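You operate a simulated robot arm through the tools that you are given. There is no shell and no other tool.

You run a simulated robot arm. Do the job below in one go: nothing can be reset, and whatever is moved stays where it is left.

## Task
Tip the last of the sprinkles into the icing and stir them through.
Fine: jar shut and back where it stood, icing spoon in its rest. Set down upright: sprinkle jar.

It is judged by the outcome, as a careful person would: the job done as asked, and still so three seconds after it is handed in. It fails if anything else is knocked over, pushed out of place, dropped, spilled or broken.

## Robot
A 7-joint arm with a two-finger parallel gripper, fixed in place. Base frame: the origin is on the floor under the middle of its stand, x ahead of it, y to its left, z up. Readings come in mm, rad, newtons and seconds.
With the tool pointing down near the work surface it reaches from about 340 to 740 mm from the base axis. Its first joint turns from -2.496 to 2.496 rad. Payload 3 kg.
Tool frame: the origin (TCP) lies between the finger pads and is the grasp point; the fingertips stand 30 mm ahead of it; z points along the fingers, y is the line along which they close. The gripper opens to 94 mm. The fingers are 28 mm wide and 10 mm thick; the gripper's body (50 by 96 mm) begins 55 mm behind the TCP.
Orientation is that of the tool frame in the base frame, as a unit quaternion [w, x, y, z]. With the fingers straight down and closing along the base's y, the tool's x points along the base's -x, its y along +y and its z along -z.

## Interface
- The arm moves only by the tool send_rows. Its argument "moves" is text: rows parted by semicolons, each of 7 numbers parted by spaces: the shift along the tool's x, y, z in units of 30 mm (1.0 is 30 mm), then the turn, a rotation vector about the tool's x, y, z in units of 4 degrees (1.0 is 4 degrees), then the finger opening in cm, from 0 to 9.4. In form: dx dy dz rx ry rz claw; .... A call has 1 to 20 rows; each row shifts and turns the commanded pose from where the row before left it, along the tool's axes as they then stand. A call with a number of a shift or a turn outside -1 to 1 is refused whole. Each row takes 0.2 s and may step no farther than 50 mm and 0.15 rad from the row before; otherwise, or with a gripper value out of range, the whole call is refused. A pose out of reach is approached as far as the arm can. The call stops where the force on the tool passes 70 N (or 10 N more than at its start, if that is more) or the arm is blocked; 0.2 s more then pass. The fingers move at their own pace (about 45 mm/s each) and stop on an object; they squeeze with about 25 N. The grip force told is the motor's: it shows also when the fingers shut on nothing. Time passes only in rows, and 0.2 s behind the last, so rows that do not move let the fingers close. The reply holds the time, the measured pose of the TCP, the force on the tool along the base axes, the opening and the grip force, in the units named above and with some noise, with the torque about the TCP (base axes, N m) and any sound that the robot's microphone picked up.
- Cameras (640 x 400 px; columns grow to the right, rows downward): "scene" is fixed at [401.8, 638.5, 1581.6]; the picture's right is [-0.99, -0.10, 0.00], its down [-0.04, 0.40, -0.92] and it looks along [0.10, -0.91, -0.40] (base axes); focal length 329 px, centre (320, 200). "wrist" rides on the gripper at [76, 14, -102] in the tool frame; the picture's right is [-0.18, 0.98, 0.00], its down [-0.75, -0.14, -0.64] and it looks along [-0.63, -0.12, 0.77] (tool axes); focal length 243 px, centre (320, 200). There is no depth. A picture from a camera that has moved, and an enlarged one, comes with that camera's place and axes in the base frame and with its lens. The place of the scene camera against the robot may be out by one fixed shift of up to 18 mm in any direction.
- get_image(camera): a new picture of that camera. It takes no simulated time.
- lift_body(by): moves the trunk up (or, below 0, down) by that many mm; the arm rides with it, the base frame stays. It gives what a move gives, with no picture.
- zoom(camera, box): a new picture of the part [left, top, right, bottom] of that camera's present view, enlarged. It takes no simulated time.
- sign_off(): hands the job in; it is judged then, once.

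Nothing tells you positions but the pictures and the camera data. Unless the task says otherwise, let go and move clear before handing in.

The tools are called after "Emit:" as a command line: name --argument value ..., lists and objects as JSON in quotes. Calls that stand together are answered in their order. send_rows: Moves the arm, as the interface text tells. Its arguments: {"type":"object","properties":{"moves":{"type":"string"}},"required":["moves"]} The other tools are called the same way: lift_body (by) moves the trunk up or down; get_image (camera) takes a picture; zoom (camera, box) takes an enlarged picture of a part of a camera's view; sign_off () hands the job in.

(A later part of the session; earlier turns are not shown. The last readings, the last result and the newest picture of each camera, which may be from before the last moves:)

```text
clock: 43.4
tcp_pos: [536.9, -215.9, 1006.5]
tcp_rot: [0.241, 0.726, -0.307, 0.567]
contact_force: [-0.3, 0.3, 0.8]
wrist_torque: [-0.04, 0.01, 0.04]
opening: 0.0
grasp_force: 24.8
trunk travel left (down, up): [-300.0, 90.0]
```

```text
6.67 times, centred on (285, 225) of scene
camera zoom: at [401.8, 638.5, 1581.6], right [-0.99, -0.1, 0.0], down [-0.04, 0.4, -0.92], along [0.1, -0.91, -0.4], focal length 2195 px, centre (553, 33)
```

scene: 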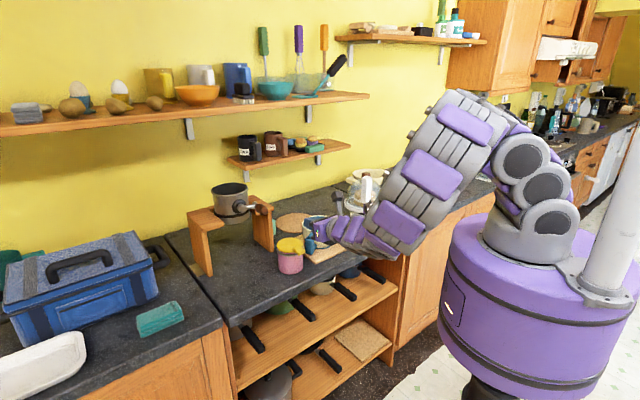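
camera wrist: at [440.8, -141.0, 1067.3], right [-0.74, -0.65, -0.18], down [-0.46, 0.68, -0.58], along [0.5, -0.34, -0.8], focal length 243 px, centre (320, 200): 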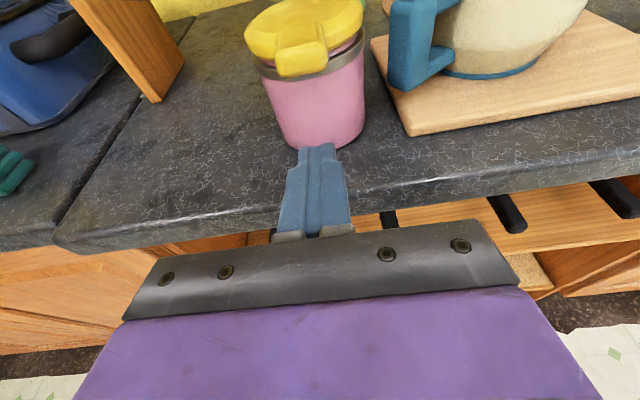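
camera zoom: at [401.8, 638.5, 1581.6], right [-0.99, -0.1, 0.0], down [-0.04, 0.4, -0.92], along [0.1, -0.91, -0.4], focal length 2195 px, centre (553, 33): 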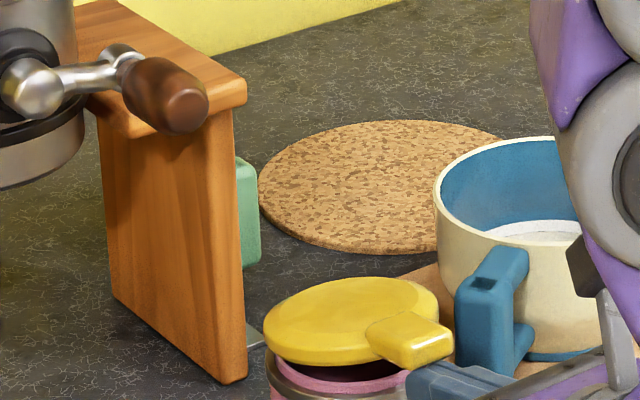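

The green mug behind the stand is clearly labelled "ICING", so the cream bowl may not be the icing at all. I'll lower the lid gently, back out and rise to look inside both vessels.

Emit:
send_rows --moves "-0.162 0 0.04 0 0 0 0; -0.162 0 0.04 0 0 0 0; -0.162 0 0.04 0 0 0 0; -0.162 0 0.04 0 0 0 0; -0.157 0 -0.632 0 0 0 0; -0.157 0 -0.632 0 0 0 0; 0.97 0 -0.24 0 0 0 0; 0.97 0 -0.24 0 0 0 0; 0.97 0 -0.24 0 0 0 0; 0.97 0 -0.24 0 0 0 0; 0.97 0 -0.24 0 0 0 0; 0.97 0 -0.24 0 0 0 0; 0.97 0 -0.24 0 0 0 0; 0.97 0 -0.24 0 0 0 0; 0.97 0 -0.24 0 0 0 0; 0.97 0 -0.24 0 0 0 0; 0 0 0 0 0 0 0"

Emit:
get_image --camera "wrist"

Emit:
zoom --camera "wrist" --box '[300, 20, 540, 200]'

```text
clock: 47.0
tcp_pos: [537.0, -175.5, 1246.5]
tcp_rot: [0.243, 0.725, -0.308, 0.566]
contact_force: [-0.6, 0.2, 0.7]
wrist_torque: [0.0, 0.03, -0.02]
opening: 0.1
grasp_force: 25.2
out of reach, approached as far as the arm can: row 12, 13, 14, 15, 16
trunk travel left (down, up): [-300.0, 90.0]
```

```text
taken
camera wrist: at [468.6, -126.4, 1345.2], right [-0.74, -0.65, -0.18], down [-0.46, 0.68, -0.58], along [0.49, -0.34, -0.8], focal length 243 px, centre (320, 200)
```

wrist: 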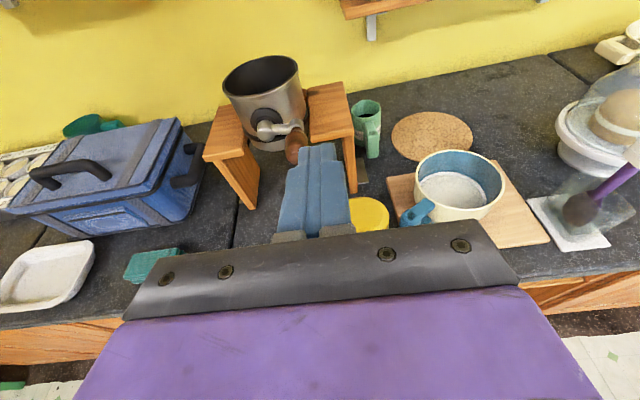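

```text
2.22 times, centred on (420, 110) of wrist
camera zoom: at [468.6, -126.4, 1345.2], right [-0.74, -0.65, -0.18], down [-0.46, 0.68, -0.58], along [0.49, -0.34, -0.8], focal length 539 px, centre (98, 400)
```

zoom: 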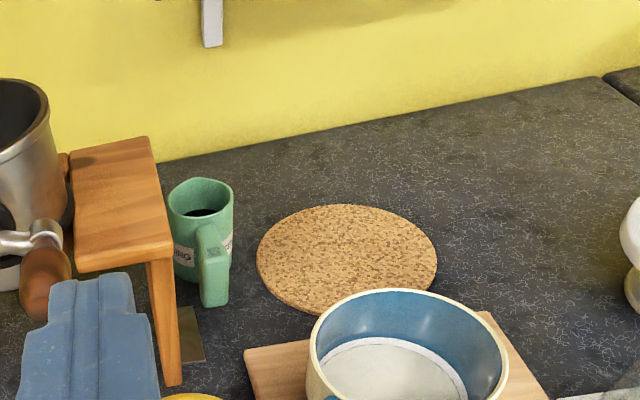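

Emit:
zoom --camera "wrist" --box '[350, 80, 400, 140]'

Emit:
zoom --camera "wrist" --box '[400, 130, 520, 230]'

Emit:
zoom --camera "wrist" --box '[520, 60, 640, 260]'

```text
6.67 times, centred on (375, 110) of wrist
camera zoom: at [468.6, -126.4, 1345.2], right [-0.74, -0.65, -0.18], down [-0.46, 0.68, -0.58], along [0.49, -0.34, -0.8], focal length 1618 px, centre (-47, 800)
```

zoom: 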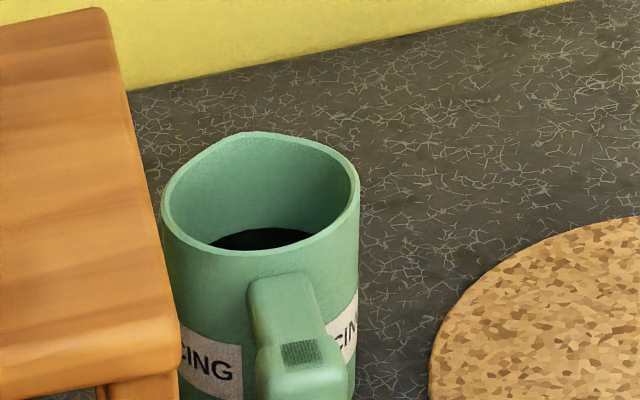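

```text
4.00 times, centred on (460, 180) of wrist
camera zoom: at [468.6, -126.4, 1345.2], right [-0.74, -0.65, -0.18], down [-0.46, 0.68, -0.58], along [0.49, -0.34, -0.8], focal length 970 px, centre (-240, 280)
```

zoom: 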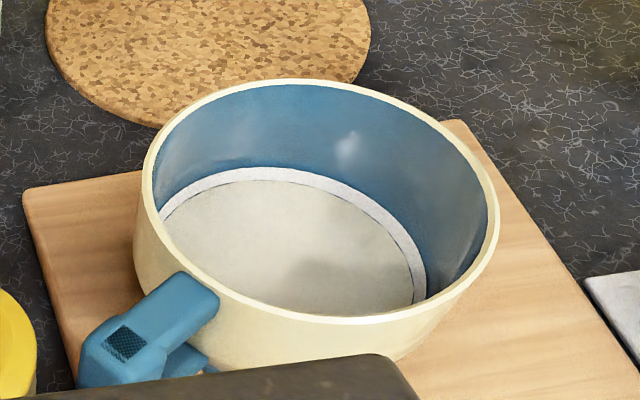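

```text
2.00 times, centred on (580, 160) of wrist
camera zoom: at [468.6, -126.4, 1345.2], right [-0.74, -0.65, -0.18], down [-0.46, 0.68, -0.58], along [0.49, -0.34, -0.8], focal length 485 px, centre (-200, 280)
```

zoom: 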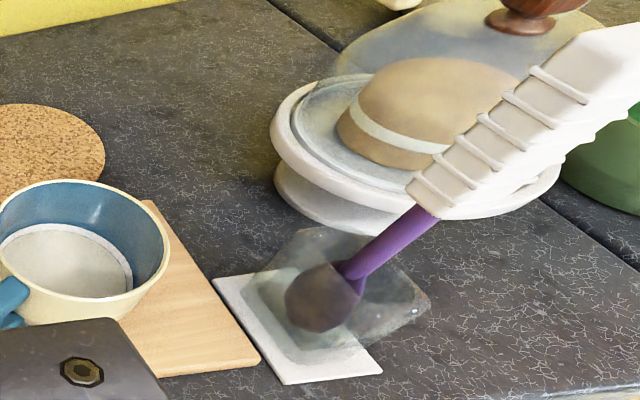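

Emit:
zoom --camera "scene" --box '[340, 140, 520, 250]'

Emit:
zoom --camera "scene" --box '[340, 150, 450, 220]'

Emit:
get_image --camera "scene"

```text
3.56 times, centred on (430, 195) of scene
camera zoom: at [401.8, 638.5, 1581.6], right [-0.99, -0.1, 0.0], down [-0.04, 0.4, -0.92], along [0.1, -0.91, -0.4], focal length 1171 px, centre (-71, 218)
```

zoom: 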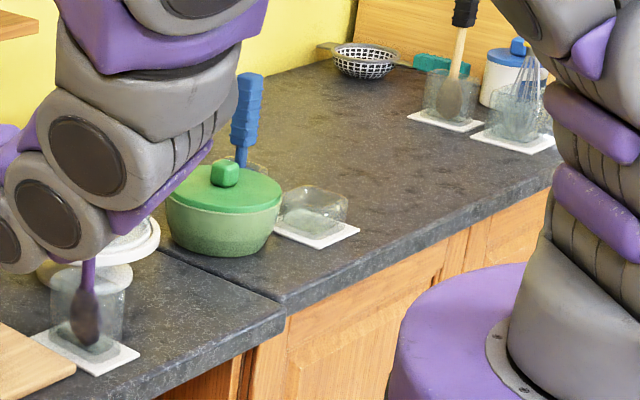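

```text
5.71 times, centred on (395, 185) of scene
camera zoom: at [401.8, 638.5, 1581.6], right [-0.99, -0.1, 0.0], down [-0.04, 0.4, -0.92], along [0.1, -0.91, -0.4], focal length 1881 px, centre (-109, 286)
```

zoom: 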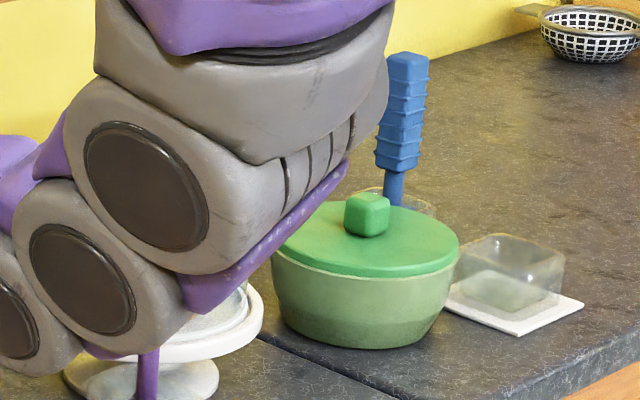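

```text
taken
```

scene: 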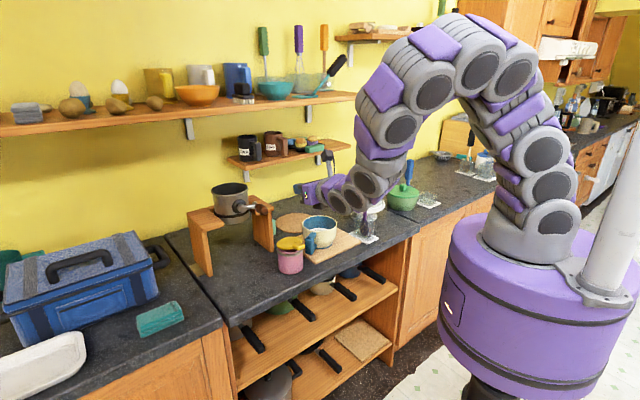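

The green "ICING" mug holds only something dark and stands about 890 mm from the base, well beyond the working reach. The cream bowl holds the white icing and sits with the jar and the purple/white spoon, so I take the bowl as the icing. I'll go back down towards the jar tab.

Emit:
send_rows --moves "-0.97 0 0.24 0 0 0 0; -0.97 0 0.24 0 0 0 0; -0.97 0 0.24 0 0 0 0; -0.97 0 0.24 0 0 0 0; -0.97 0 0.24 0 0 0 0; 0 0 0 0 0 0 0"

```text
clock: 48.4
tcp_pos: [534.9, -176.2, 1096.5]
tcp_rot: [0.242, 0.725, -0.308, 0.567]
contact_force: [-0.7, 0.9, -1.1]
wrist_torque: [0.0, -0.03, -0.01]
opening: 0.1
grasp_force: 24.5
trunk travel left (down, up): [-300.0, 90.0]
```

The next move starts from the measured pose, which helps. I'll line up with the tab again, slide the fingertips beneath it and raise the lid along its arc.

Emit:
send_rows --moves "-0.937 0.231 0.149 0 0 0 0; -0.937 0.231 0.149 0 0 0 0; -0.937 0.231 0.149 0 0 0 0; -0.937 0.231 0.149 0 0 0 0; 0 0 0 0 0 0 0"

Emit:
get_image --camera "wrist"

```text
clock: 49.6
tcp_pos: [508.1, -190.2, 981.9]
tcp_rot: [0.241, 0.725, -0.308, 0.567]
contact_force: [-0.9, 0.6, -0.6]
wrist_torque: [-0.03, -0.02, -0.04]
opening: 0.0
grasp_force: 25.1
trunk travel left (down, up): [-300.0, 90.0]
```

```text
taken
camera wrist: at [440.5, -140.5, 1080.9], right [-0.74, -0.65, -0.18], down [-0.46, 0.68, -0.58], along [0.5, -0.34, -0.8], focal length 243 px, centre (320, 200)
```

wrist: 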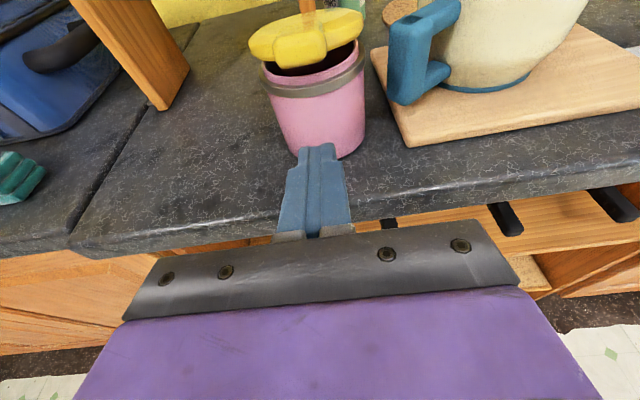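

Emit:
zoom --camera "wrist" --box '[230, 0, 390, 160]'

Emit:
zoom --camera "scene" --box '[260, 220, 340, 280]'

```text
2.50 times, centred on (310, 80) of wrist
camera zoom: at [440.5, -140.5, 1080.9], right [-0.74, -0.65, -0.18], down [-0.46, 0.68, -0.58], along [0.5, -0.34, -0.8], focal length 606 px, centre (345, 500)
```

zoom: 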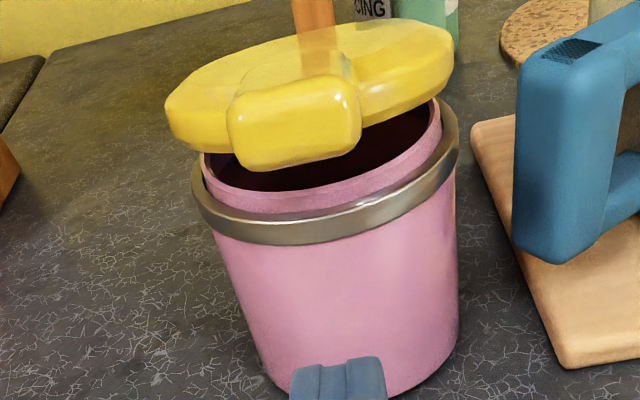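

```text
6.67 times, centred on (300, 250) of scene
camera zoom: at [401.8, 638.5, 1581.6], right [-0.99, -0.1, 0.0], down [-0.04, 0.4, -0.92], along [0.1, -0.91, -0.4], focal length 2195 px, centre (453, -133)
```

zoom: 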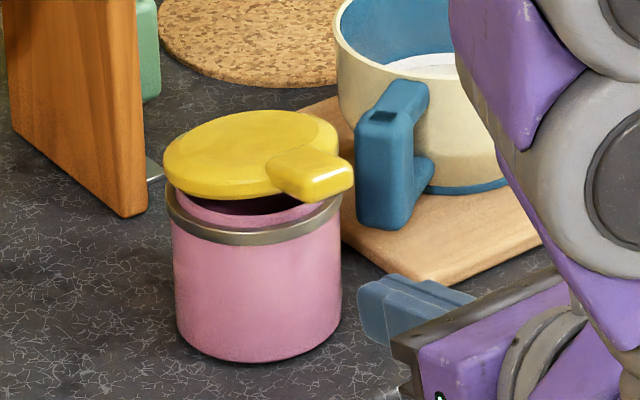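

The hinge has enough friction to hold the lid where it is left, which is helpful. Continuing: under the tab and up along the arc.

Emit:
send_rows --moves "0.165 0 0.663 0 0 0 0; 0.165 0 0.663 0 0 0 0; 0.404 0 -0.031 0 0 0 0; 0.396 0 -0.064 0 0 0 0; 0.461 0 -0.08 0 0 0 0; 0.323 0 0.057 0 0 0 0; 0.412 0 0.139 0 0 0 0; 0 0 0 0 0 0 0"

Emit:
get_image --camera "wrist"

Emit:
zoom --camera "scene" --box '[260, 200, 360, 280]'

```text
clock: 51.4
tcp_pos: [547.1, -230.0, 1040.7]
tcp_rot: [0.241, 0.725, -0.307, 0.567]
contact_force: [-1.4, 0.1, 0.3]
wrist_torque: [0.04, 0.04, -0.02]
opening: 0.0
grasp_force: 25.1
trunk travel left (down, up): [-300.0, 90.0]
```

```text
taken
camera wrist: at [479.8, -181.1, 1139.1], right [-0.74, -0.65, -0.18], down [-0.46, 0.68, -0.58], along [0.49, -0.34, -0.8], focal length 243 px, centre (320, 200)
```

wrist: 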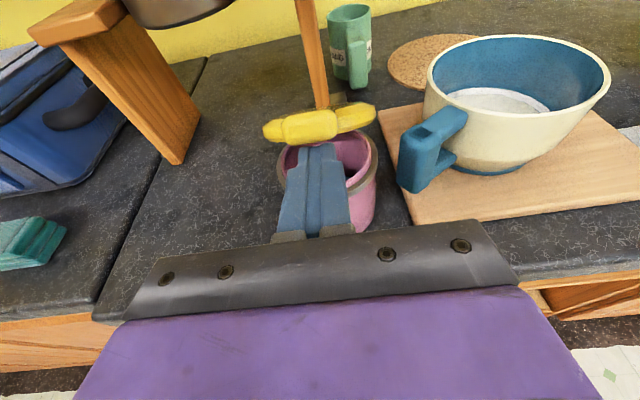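

```text
5.00 times, centred on (310, 240) of scene
camera zoom: at [401.8, 638.5, 1581.6], right [-0.99, -0.1, 0.0], down [-0.04, 0.4, -0.92], along [0.1, -0.91, -0.4], focal length 1646 px, centre (370, 0)
```

zoom: 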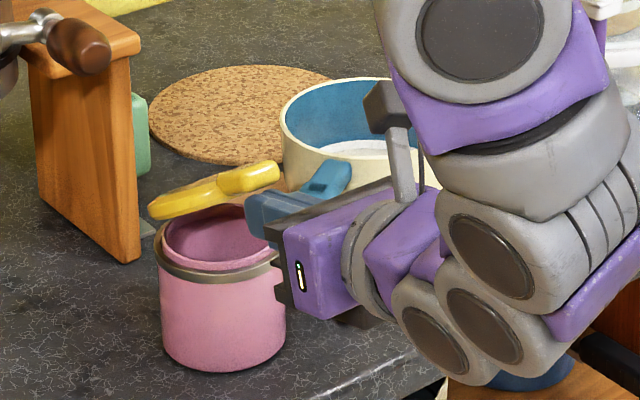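

The lid is about 35° open with almost no force. I'll keep following the arc up towards vertical.

Emit:
send_rows --moves "0.353 0 0.179 0 0 0 0; 0.353 0 0.179 0 0 0 0; 0.281 0 0.274 0 0 0 0; 0.281 0 0.274 0 0 0 0; 0.205 0 0.34 0 0 0 0; 0.205 0 0.34 0 0 0 0; 0 0 0 0 0 0 0"

Emit:
get_image --camera "wrist"

Emit:
zoom --camera "scene" --box '[250, 190, 350, 270]'

```text
clock: 53.0
tcp_pos: [587.2, -272.7, 1077.1]
tcp_rot: [0.241, 0.726, -0.308, 0.566]
contact_force: [-0.4, -1.7, -0.8]
wrist_torque: [-0.02, -0.01, 0.0]
opening: 0.0
grasp_force: 24.6
trunk travel left (down, up): [-300.0, 90.0]
```

```text
taken
camera wrist: at [520.3, -224.1, 1177.0], right [-0.74, -0.65, -0.18], down [-0.46, 0.68, -0.58], along [0.49, -0.34, -0.8], focal length 243 px, centre (320, 200)
```

wrist: 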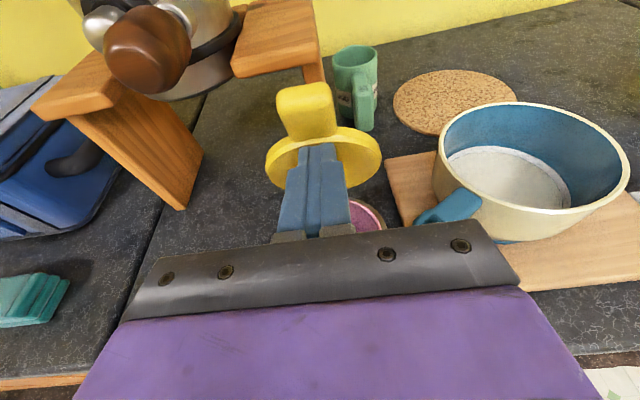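

```text
5.00 times, centred on (300, 230) of scene
camera zoom: at [401.8, 638.5, 1581.6], right [-0.99, -0.1, 0.0], down [-0.04, 0.4, -0.92], along [0.1, -0.91, -0.4], focal length 1646 px, centre (420, 50)
```

zoom: 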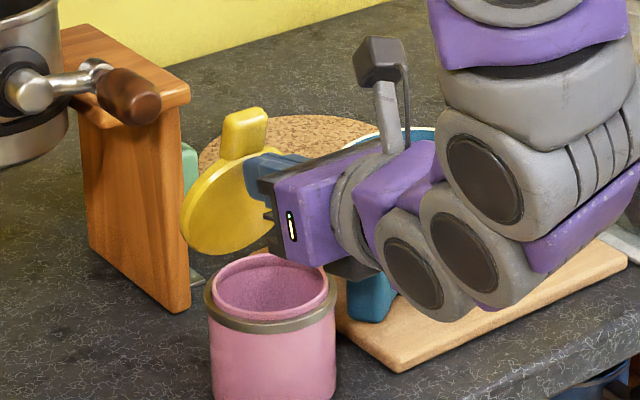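

The lid is nearly upright. I'll push it a little past vertical so it stays well clear while pouring.

Emit:
send_rows --moves "0.118 0 0.366 0 0 0 0; 0.118 0 0.366 0 0 0 0; 0.002 0 0.394 0 0 0 0; 0.002 0 0.394 0 0 0 0; 0 0 0 0 0 0 0"

Emit:
get_image --camera "wrist"

Emit:
zoom --camera "scene" --box '[250, 190, 350, 270]'

```text
clock: 54.2
tcp_pos: [620.6, -306.3, 1073.7]
tcp_rot: [0.241, 0.726, -0.308, 0.566]
contact_force: [0.3, -0.1, 0.0]
wrist_torque: [0.02, 0.01, -0.01]
opening: 0.0
grasp_force: 24.6
trunk travel left (down, up): [-300.0, 90.0]
```

```text
taken
camera wrist: at [552.7, -257.4, 1172.8], right [-0.74, -0.65, -0.18], down [-0.46, 0.68, -0.58], along [0.49, -0.34, -0.8], focal length 243 px, centre (320, 200)
```

wrist: 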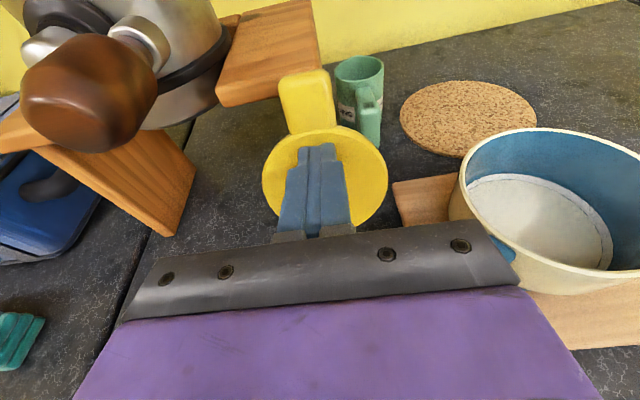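

```text
5.00 times, centred on (300, 230) of scene
camera zoom: at [401.8, 638.5, 1581.6], right [-0.99, -0.1, 0.0], down [-0.04, 0.4, -0.92], along [0.1, -0.91, -0.4], focal length 1646 px, centre (420, 50)
```

zoom: 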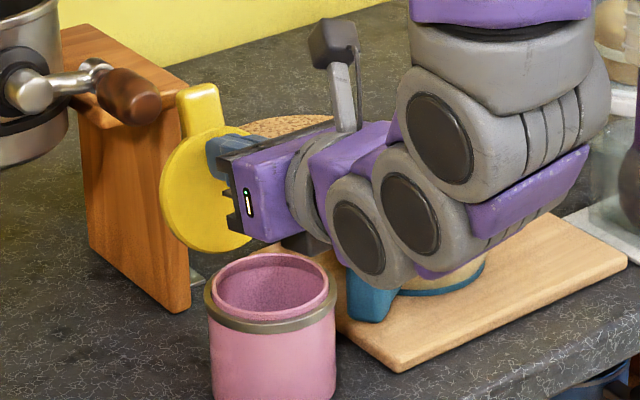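

The lid is just past vertical and holding. I'll withdraw straight back, open the fingers, and drop to the jar body's height in front of it.

Emit:
send_rows --moves "-0.221 0 -0.89 0 0 0 0; -0.221 0 -0.89 0 0 0 0; -0.221 0 -0.89 0 0 0 0; -0.221 0 -0.89 0 0 0 0; -0.221 0 -0.89 0 0 0 2; -0.221 0 -0.89 0 0 0 4; -0.776 0 0.192 0 0 0 6; -0.776 0 0.192 0 0 0 8; -0.776 0 0.192 0 0 0 9.4; -0.776 0 0.192 0 0 0 9.4; -0.776 0 0.192 0 0 0 9.4; 0 0 0 0 0 0 9.4"

Emit:
get_image --camera "wrist"

Emit:
zoom --camera "scene" --box '[250, 190, 350, 290]'

```text
clock: 56.8
tcp_pos: [504.9, -186.5, 956.3]
tcp_rot: [0.241, 0.725, -0.308, 0.567]
contact_force: [-0.3, -0.4, -0.7]
wrist_torque: [0.02, -0.03, 0.01]
opening: 94.0
grasp_force: 0.1
trunk travel left (down, up): [-300.0, 90.0]
```

```text
taken
camera wrist: at [437.1, -137.5, 1054.2], right [-0.74, -0.65, -0.18], down [-0.46, 0.68, -0.58], along [0.49, -0.34, -0.8], focal length 243 px, centre (320, 200)
```

wrist: 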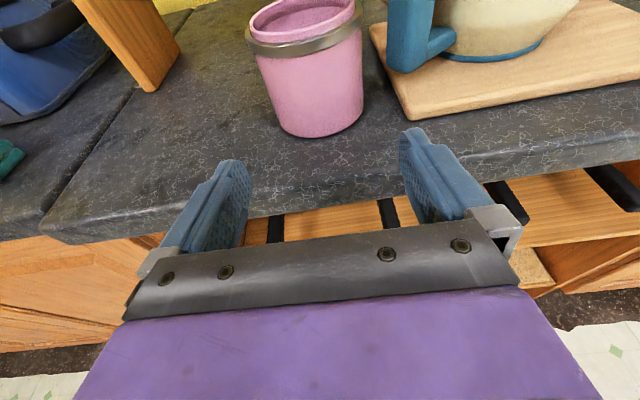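

```text
4.00 times, centred on (300, 240) of scene
camera zoom: at [401.8, 638.5, 1581.6], right [-0.99, -0.1, 0.0], down [-0.04, 0.4, -0.92], along [0.1, -0.91, -0.4], focal length 1317 px, centre (400, 40)
```

zoom: 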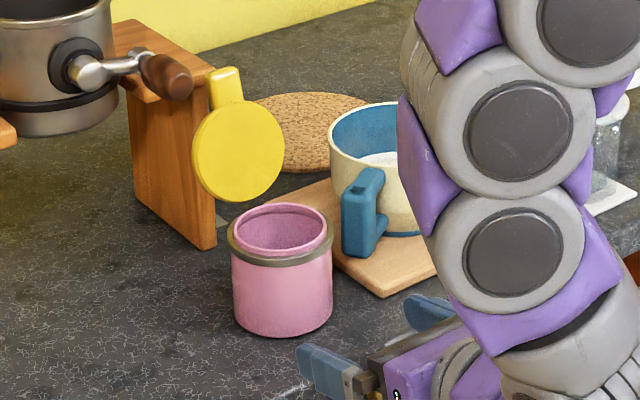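

Emit:
zoom --camera "wrist" --box '[220, 0, 440, 180]'

```text
2.22 times, centred on (330, 90) of wrist
camera zoom: at [437.1, -137.5, 1054.2], right [-0.74, -0.65, -0.18], down [-0.46, 0.68, -0.58], along [0.49, -0.34, -0.8], focal length 539 px, centre (298, 444)
```

zoom: 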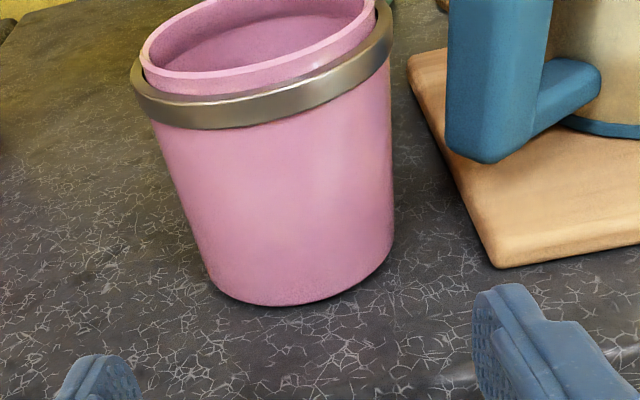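

The jar is centred between the fingers to about a millimetre, its body measures ~82 mm across, and the bowl handle leaves roughly 8 mm beside the right finger. I'll narrow the opening slightly and slide in carefully.

Emit:
send_rows --moves "0.1 -0.02 0.633 0 0 0 9.1; 0.1 -0.02 0.633 0 0 0 9.1; 0.1 0 0.633 0 0 0 9.1; 0 0 0 0 0 0 9.1"

Emit:
get_image --camera "wrist"

Emit:
zoom --camera "wrist" --box '[200, 60, 460, 240]'

```text
clock: 57.8
tcp_pos: [545.4, -228.6, 948.5]
tcp_rot: [0.241, 0.725, -0.308, 0.567]
contact_force: [0.7, -0.9, 0.1]
wrist_torque: [-0.02, -0.02, 0.01]
opening: 90.9
grasp_force: 0.0
trunk travel left (down, up): [-300.0, 90.0]
```

```text
taken
camera wrist: at [478.0, -179.3, 1047.5], right [-0.74, -0.65, -0.18], down [-0.46, 0.68, -0.58], along [0.49, -0.34, -0.8], focal length 243 px, centre (320, 200)
```

wrist: 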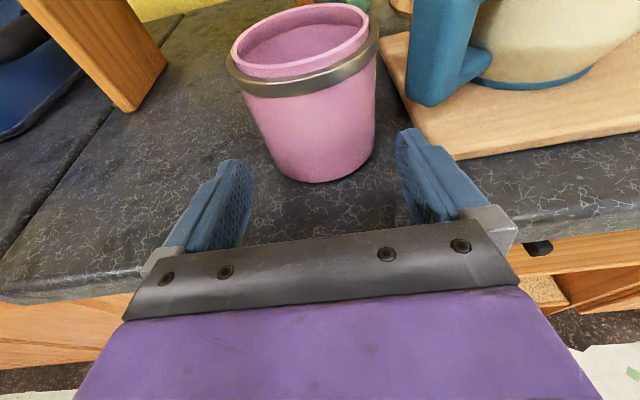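

```text
2.22 times, centred on (330, 150) of wrist
camera zoom: at [478.0, -179.3, 1047.5], right [-0.74, -0.65, -0.18], down [-0.46, 0.68, -0.58], along [0.49, -0.34, -0.8], focal length 539 px, centre (298, 311)
```

zoom: 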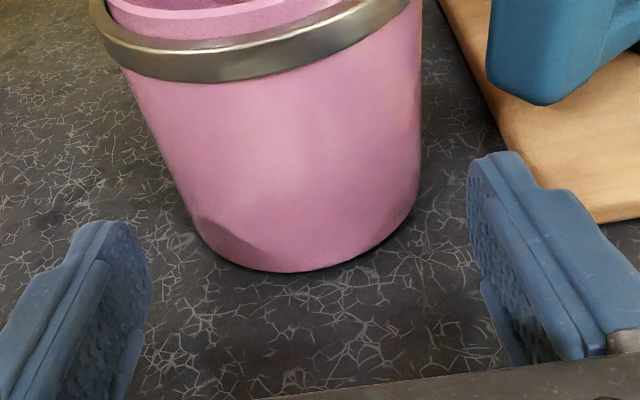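

Emit:
send_rows --moves "0.123 -0.03 0.4 0 0 0 9.1; 0.123 -0.02 0.5 0 0 0 9.1; 0.123 0 0.5 0 0 0 9.1; 0 0 0.43 0 0 0 9.1; 0 0 0 0 0 0 9.1"

Emit:
get_image --camera "wrist"

Emit:
zoom --camera "scene" --box '[250, 190, 350, 290]'

```text
clock: 59.0
tcp_pos: [586.5, -267.5, 945.8]
tcp_rot: [0.242, 0.725, -0.308, 0.567]
contact_force: [-1.1, 0.6, -0.1]
wrist_torque: [0.01, -0.01, 0.01]
opening: 91.0
grasp_force: 0.1
trunk travel left (down, up): [-300.0, 90.0]
```

```text
taken
camera wrist: at [519.1, -218.5, 1045.1], right [-0.74, -0.65, -0.18], down [-0.46, 0.68, -0.58], along [0.49, -0.34, -0.8], focal length 243 px, centre (320, 200)
```

wrist: 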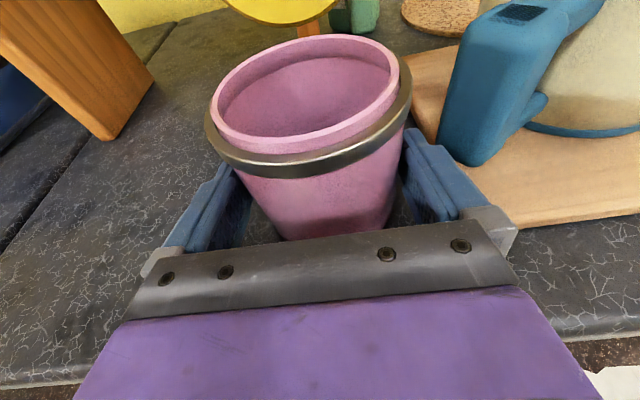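

```text
4.00 times, centred on (300, 240) of scene
camera zoom: at [401.8, 638.5, 1581.6], right [-0.99, -0.1, 0.0], down [-0.04, 0.4, -0.92], along [0.1, -0.91, -0.4], focal length 1317 px, centre (400, 40)
```

zoom: 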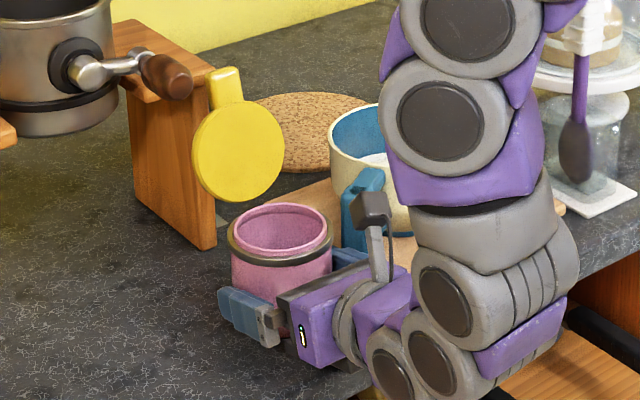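

Emit:
zoom --camera "wrist" --box '[200, 20, 420, 180]'

```text
2.50 times, centred on (310, 100) of wrist
camera zoom: at [519.1, -218.5, 1045.1], right [-0.74, -0.65, -0.18], down [-0.46, 0.68, -0.58], along [0.49, -0.34, -0.8], focal length 606 px, centre (345, 450)
```

zoom: 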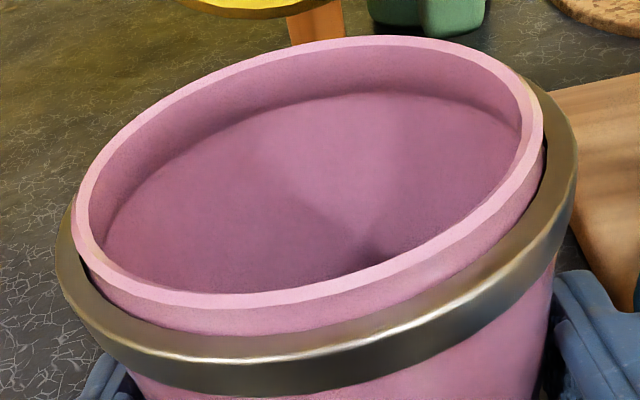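

The fingers straddle the jar body. Closing on it now.

Emit:
send_rows --moves "0 0 0 0 0 0 8.6; 0 0 0 0 0 0 8.0; 0 0 0 0 0 0 7.4; 0 0 0 0 0 0 7.4; 0 0 0 0 0 0 7.4"

Emit:
get_image --camera "wrist"

```text
clock: 60.2
tcp_pos: [586.5, -265.9, 946.3]
tcp_rot: [0.24, 0.726, -0.307, 0.566]
contact_force: [-2.6, 1.1, -0.4]
wrist_torque: [0.14, -0.01, -0.04]
opening: 81.6
grasp_force: 24.9
trunk travel left (down, up): [-300.0, 90.0]
```

```text
taken
camera wrist: at [518.9, -218.0, 1045.1], right [-0.74, -0.65, -0.18], down [-0.46, 0.68, -0.58], along [0.49, -0.34, -0.8], focal length 243 px, centre (320, 200)
```

wrist: 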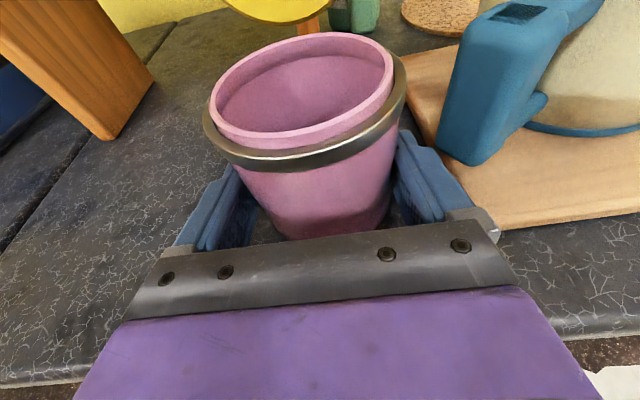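

Firm grip at 81.6 mm. I'll note this pose as the jar's home and lift a centimetre to check its weight and hold.

Emit:
send_rows --moves "0.162 0 -0.04 0 0 0 7.4; 0.162 0 -0.04 0 0 0 7.4; 0.162 0 -0.04 0 0 0 7.4; 0 0 0 0 0 0 7.4; 0 0 0 0 0 0 7.4"

Emit:
get_image --camera "wrist"

Emit:
zoom --camera "scene" --box '[250, 190, 350, 290]'

```text
clock: 61.4
tcp_pos: [586.7, -268.0, 962.7]
tcp_rot: [0.241, 0.725, -0.308, 0.567]
contact_force: [-1.7, -1.7, 3.6]
wrist_torque: [-0.21, -0.02, -0.15]
opening: 81.7
grasp_force: 24.8
trunk travel left (down, up): [-300.0, 90.0]
```

```text
taken
camera wrist: at [518.9, -218.7, 1061.4], right [-0.74, -0.65, -0.18], down [-0.46, 0.68, -0.58], along [0.5, -0.34, -0.8], focal length 243 px, centre (320, 200)
```

wrist: 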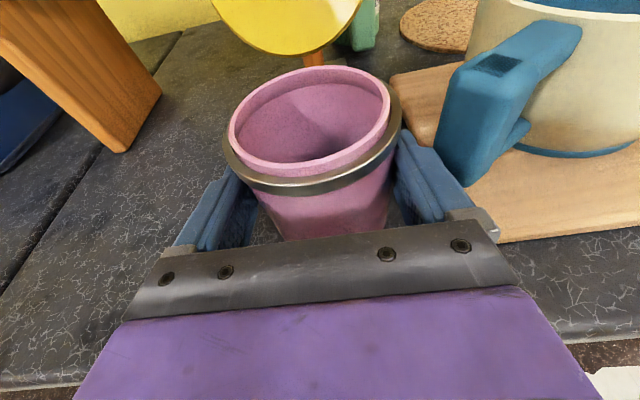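

```text
4.00 times, centred on (300, 240) of scene
camera zoom: at [401.8, 638.5, 1581.6], right [-0.99, -0.1, 0.0], down [-0.04, 0.4, -0.92], along [0.1, -0.91, -0.4], focal length 1317 px, centre (400, 40)
```

zoom: 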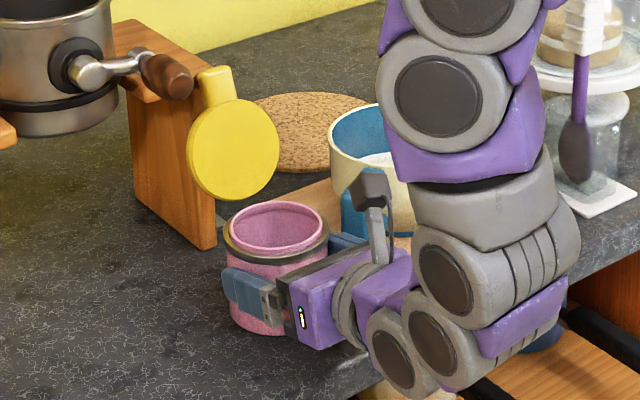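

The fingers seem to have slid up the jar wall rather than lifting it. I'll pause and measure the force again before doing anything more.

Emit:
send_rows --moves "0 0 0 0 0 0 7.0; 0 0 0 0 0 0 7.0"

Emit:
zoom --camera "scene" --box '[265, 215, 325, 285]'

Emit:
zoom --camera "wrist" --box '[180, 40, 460, 250]'

```text
clock: 62.0
tcp_pos: [587.1, -266.9, 962.0]
tcp_rot: [0.242, 0.725, -0.309, 0.566]
contact_force: [-0.6, -1.7, 7.8]
wrist_torque: [-0.46, -0.08, -0.16]
opening: 81.5
grasp_force: 25.1
trunk travel left (down, up): [-300.0, 90.0]
```

```text
5.71 times, centred on (295, 250) of scene
camera zoom: at [401.8, 638.5, 1581.6], right [-0.99, -0.1, 0.0], down [-0.04, 0.4, -0.92], along [0.1, -0.91, -0.4], focal length 1881 px, centre (463, -86)
```

zoom: 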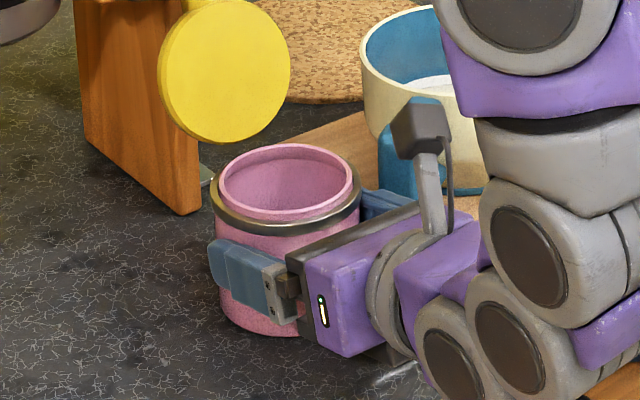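

```text
1.90 times, centred on (320, 145) of wrist
camera zoom: at [518.8, -218.7, 1061.4], right [-0.74, -0.65, -0.18], down [-0.46, 0.68, -0.58], along [0.5, -0.34, -0.8], focal length 462 px, centre (320, 305)
```

zoom: 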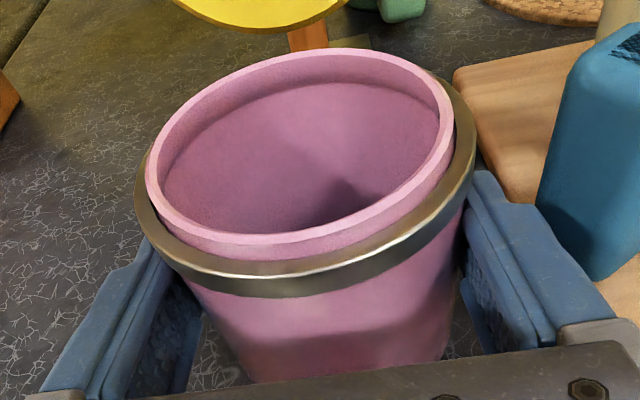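

The tool is being pushed up, and the picture suggests the jar tipped back on its rear edge while the pads slipped. I'll lower a few millimetres to seat it flat, release, and look again.

Emit:
send_rows --moves "-0.1 0 0.025 0 0 0 7.4; 0 0 0 0 0 0 7.4"

Emit:
zoom --camera "scene" --box '[265, 215, 325, 285]'

```text
clock: 62.6
tcp_pos: [585.4, -266.7, 956.9]
tcp_rot: [0.24, 0.726, -0.308, 0.565]
contact_force: [-2.4, -0.9, 4.2]
wrist_torque: [-0.03, -0.29, -0.18]
opening: 81.6
grasp_force: 25.2
trunk travel left (down, up): [-300.0, 90.0]
```

```text
5.71 times, centred on (295, 250) of scene
camera zoom: at [401.8, 638.5, 1581.6], right [-0.99, -0.1, 0.0], down [-0.04, 0.4, -0.92], along [0.1, -0.91, -0.4], focal length 1881 px, centre (463, -86)
```

zoom: 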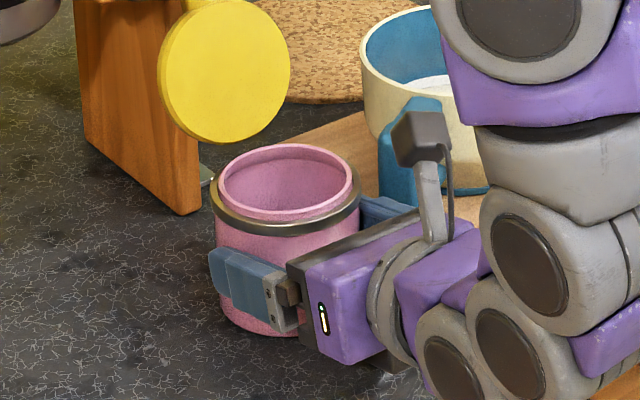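

Emit:
send_rows --moves "0 0 0 0 0 0 8.4; 0 0 0 0 0 0 9.0; 0 0 0 0 0 0 9.0; 0 0 0 0 0 0 9.0"

Emit:
get_image --camera "wrist"

Emit:
zoom --camera "scene" --box '[265, 215, 325, 285]'

```text
clock: 63.6
tcp_pos: [586.9, -267.7, 958.1]
tcp_rot: [0.241, 0.725, -0.308, 0.566]
contact_force: [0.5, -0.1, -0.9]
wrist_torque: [-0.01, 0.0, -0.01]
opening: 89.6
grasp_force: 0.1
trunk travel left (down, up): [-300.0, 90.0]
```

```text
taken
camera wrist: at [519.1, -218.4, 1057.3], right [-0.74, -0.65, -0.18], down [-0.46, 0.68, -0.58], along [0.49, -0.34, -0.8], focal length 243 px, centre (320, 200)
```

wrist: 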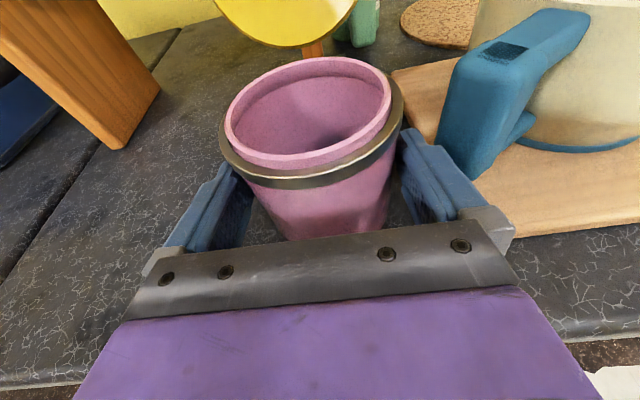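

```text
5.71 times, centred on (295, 250) of scene
camera zoom: at [401.8, 638.5, 1581.6], right [-0.99, -0.1, 0.0], down [-0.04, 0.4, -0.92], along [0.1, -0.91, -0.4], focal length 1881 px, centre (463, -86)
```

zoom: 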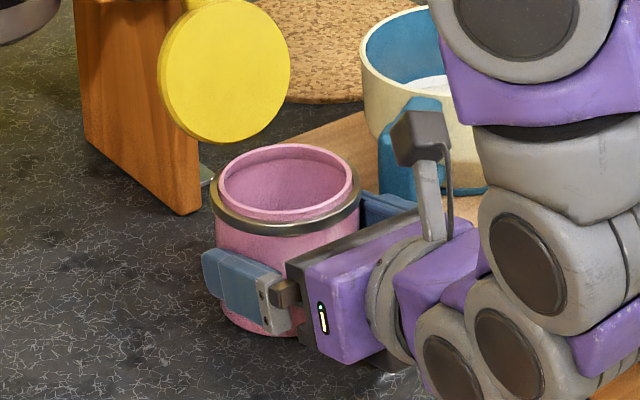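

The jar stands flat and released with the force back to zero. I'll raise the fingers closer under its metal ring, re-grip, and test a small lift again.

Emit:
send_rows --moves "0.2 0 0.15 0 0 0 9.0; 0 0 0 0 0 0 8.4; 0 0 0 0 0 0 7.6; 0 0 0 0 0 0 6.5; 0 0 0 0 0 0 6.5; 0 0 0 0 0 0 6.5"

Emit:
zoom --camera "wrist" --box '[180, 40, 460, 250]'

```text
clock: 65.0
tcp_pos: [589.2, -269.6, 963.4]
tcp_rot: [0.24, 0.726, -0.308, 0.566]
contact_force: [-2.4, 1.3, -0.6]
wrist_torque: [0.38, 0.07, 0.11]
opening: 81.7
grasp_force: 25.0
trunk travel left (down, up): [-300.0, 90.0]
```

```text
1.90 times, centred on (320, 145) of wrist
camera zoom: at [522.5, -221.3, 1061.6], right [-0.74, -0.65, -0.18], down [-0.46, 0.68, -0.58], along [0.49, -0.34, -0.8], focal length 462 px, centre (320, 305)
```

zoom: 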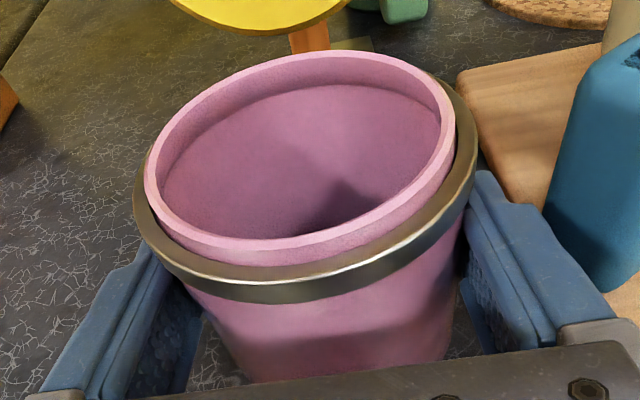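

Emit:
send_rows --moves "0.13 0 -0.032 0 0 0 6.5"

Emit:
zoom --camera "scene" --box '[265, 215, 325, 285]'

Emit:
send_rows --moves "0.13 0 -0.032 0 0 0 6.5"

Emit:
zoom --camera "scene" --box '[265, 215, 325, 285]'

```text
clock: 65.4
tcp_pos: [590.0, -270.5, 966.4]
tcp_rot: [0.24, 0.727, -0.307, 0.565]
contact_force: [-0.9, -0.8, -10.2]
wrist_torque: [0.17, 0.19, 0.02]
opening: 81.6
grasp_force: 25.1
trunk travel left (down, up): [-300.0, 90.0]
```

```text
5.71 times, centred on (295, 250) of scene
camera zoom: at [401.8, 638.5, 1581.6], right [-0.99, -0.1, 0.0], down [-0.04, 0.4, -0.92], along [0.1, -0.91, -0.4], focal length 1881 px, centre (463, -86)
```

zoom: 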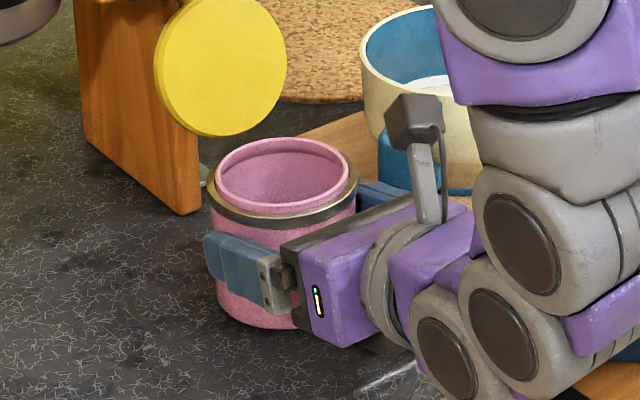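

```text
clock: 65.8
tcp_pos: [590.4, -272.4, 970.2]
tcp_rot: [0.24, 0.726, -0.307, 0.566]
contact_force: [0.4, 0.0, -10.1]
wrist_torque: [0.17, 0.16, -0.01]
opening: 81.6
grasp_force: 25.2
trunk travel left (down, up): [-300.0, 90.0]
```

```text
5.71 times, centred on (295, 250) of scene
camera zoom: at [401.8, 638.5, 1581.6], right [-0.99, -0.1, 0.0], down [-0.04, 0.4, -0.92], along [0.1, -0.91, -0.4], focal length 1881 px, centre (463, -86)
```

zoom: 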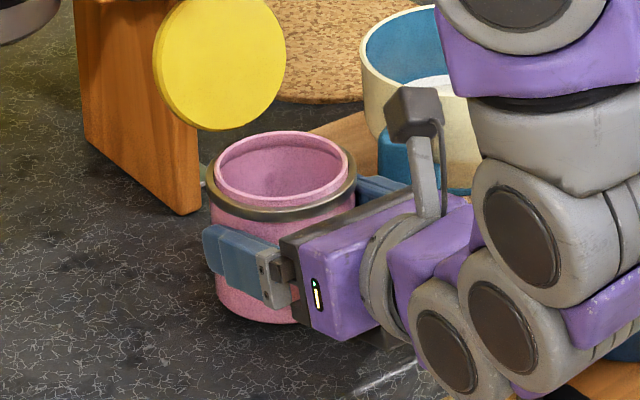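

Now it lifts properly: about 10 N (1.0 kg), with the centre of mass slightly towards the lid. I'll hold for a second and check that it isn't creeping.

Emit:
send_rows --moves "0 0 0 0 0 0 6.0; 0 0 0 0 0 0 6.0; 0 0 0 0 0 0 6.0; 0 0 0 0 0 0 6.0; 0 0 0 0 0 0 6.0; 0 0 0 0 0 0 6.0; 0 0 0 0 0 0 6.0"

Emit:
zoom --camera "scene" --box '[265, 215, 325, 285]'

Emit:
zoom --camera "wrist" --box '[180, 40, 460, 250]'

```text
clock: 67.4
tcp_pos: [590.3, -271.5, 969.8]
tcp_rot: [0.241, 0.726, -0.309, 0.566]
contact_force: [0.1, 0.0, -8.8]
wrist_torque: [0.19, 0.15, -0.01]
opening: 81.7
grasp_force: 24.5
trunk travel left (down, up): [-300.0, 90.0]
```

```text
5.71 times, centred on (295, 250) of scene
camera zoom: at [401.8, 638.5, 1581.6], right [-0.99, -0.1, 0.0], down [-0.04, 0.4, -0.92], along [0.1, -0.91, -0.4], focal length 1881 px, centre (463, -86)
```

zoom: 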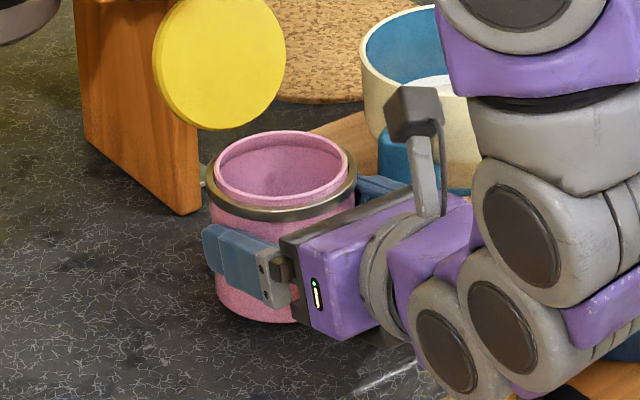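

```text
1.90 times, centred on (320, 145) of wrist
camera zoom: at [522.9, -222.4, 1069.4], right [-0.74, -0.65, -0.18], down [-0.46, 0.68, -0.57], along [0.49, -0.34, -0.8], focal length 462 px, centre (320, 305)
```

zoom: 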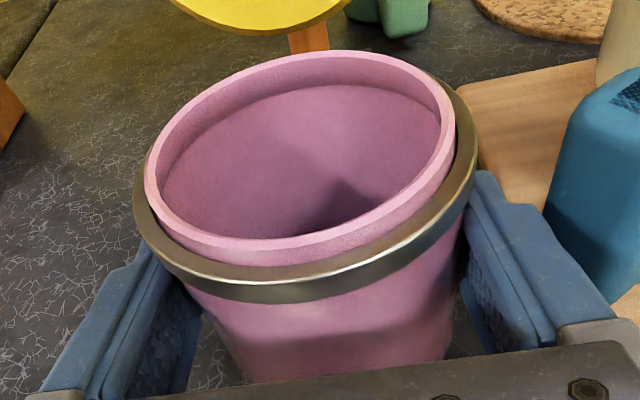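

The hold is steady. I'll raise the jar past the bowl handle first, then drift right as it rises so the upright lid keeps clear of the pot handle.

Emit:
send_rows --moves "0.3 0 -0.075 0 0 0 6.0; 0.404 0 -0.1 0 0 0 6.0; 0.404 0 -0.1 0 0 0 6.0; 0.404 0 -0.1 0 0 0 6.0; 0.2 0 -0.05 0 0 0 6.0; 0 0 0 0 0 0 6.0"

Emit:
get_image --camera "wrist"

Emit:
zoom --camera "scene" --box '[230, 160, 370, 290]'

```text
clock: 68.8
tcp_pos: [591.2, -271.0, 1023.8]
tcp_rot: [0.24, 0.726, -0.308, 0.566]
contact_force: [-0.3, -0.2, -11.0]
wrist_torque: [0.21, 0.15, -0.05]
opening: 81.8
grasp_force: 24.8
trunk travel left (down, up): [-300.0, 90.0]
```

```text
taken
camera wrist: at [523.3, -223.0, 1123.4], right [-0.74, -0.65, -0.18], down [-0.46, 0.68, -0.57], along [0.49, -0.34, -0.8], focal length 243 px, centre (320, 200)
```

wrist: 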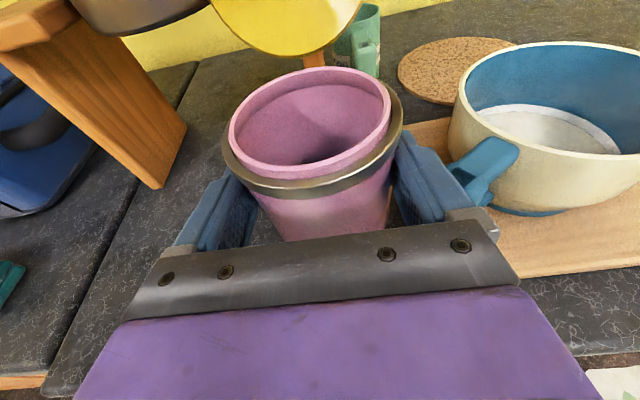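

```text
3.08 times, centred on (300, 225) of scene
camera zoom: at [401.8, 638.5, 1581.6], right [-0.99, -0.1, 0.0], down [-0.04, 0.4, -0.92], along [0.1, -0.91, -0.4], focal length 1013 px, centre (382, 123)
```

zoom: 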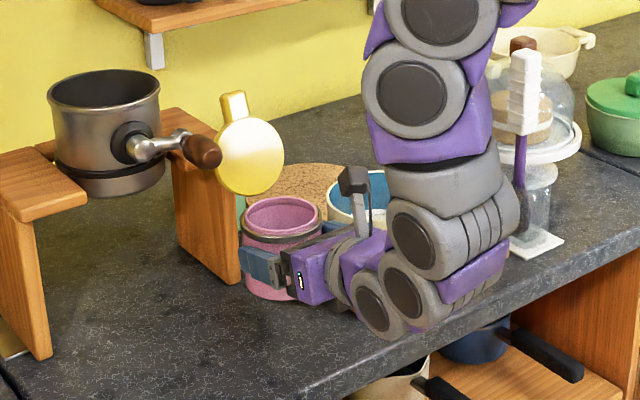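

Still holding at ~10 N with no side contact. Now easing right while rising, away from the pot handle.

Emit:
send_rows --moves "0.2 0.233 -0.05 0 0 0 6.0; 0.259 0.233 -0.064 0 0 0 6.0; 0.517 0.1 -0.128 0 0 0 6.0; 0.517 0.1 -0.128 0 0 0 6.0; 0.517 0.1 -0.128 0 0 0 6.0; 0.517 0.1 -0.128 0 0 0 6.0; 0.4 0.1 -0.1 0 0 0 6.0; 0 0 0 0 0 0 6.0"

Emit:
zoom --camera "scene" --box '[230, 160, 370, 290]'

Emit:
get_image --camera "wrist"

```text
clock: 70.6
tcp_pos: [570.7, -291.1, 1114.3]
tcp_rot: [0.241, 0.726, -0.308, 0.566]
contact_force: [0.1, -0.4, -9.8]
wrist_torque: [0.21, 0.18, -0.02]
opening: 82.1
grasp_force: 25.2
trunk travel left (down, up): [-300.0, 90.0]
```

```text
3.08 times, centred on (300, 225) of scene
camera zoom: at [401.8, 638.5, 1581.6], right [-0.99, -0.1, 0.0], down [-0.04, 0.4, -0.92], along [0.1, -0.91, -0.4], focal length 1013 px, centre (382, 123)
```

zoom: 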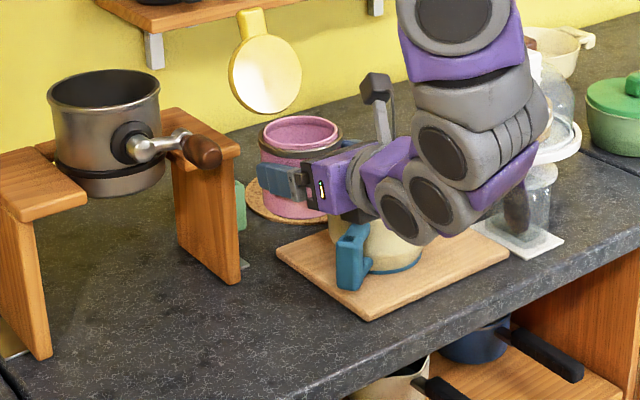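

```text
taken
camera wrist: at [503.7, -242.7, 1212.7], right [-0.74, -0.65, -0.18], down [-0.46, 0.68, -0.57], along [0.49, -0.34, -0.8], focal length 243 px, centre (320, 200)
```

wrist: 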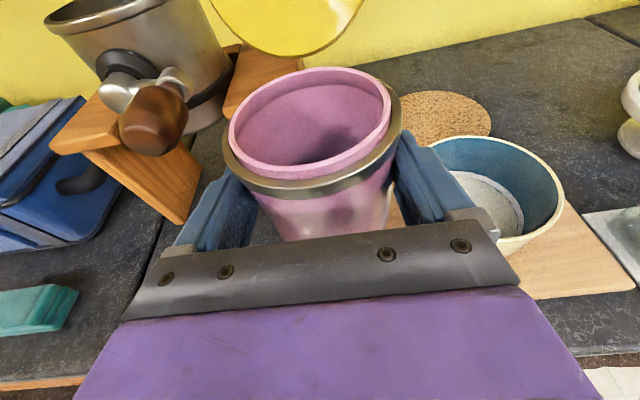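

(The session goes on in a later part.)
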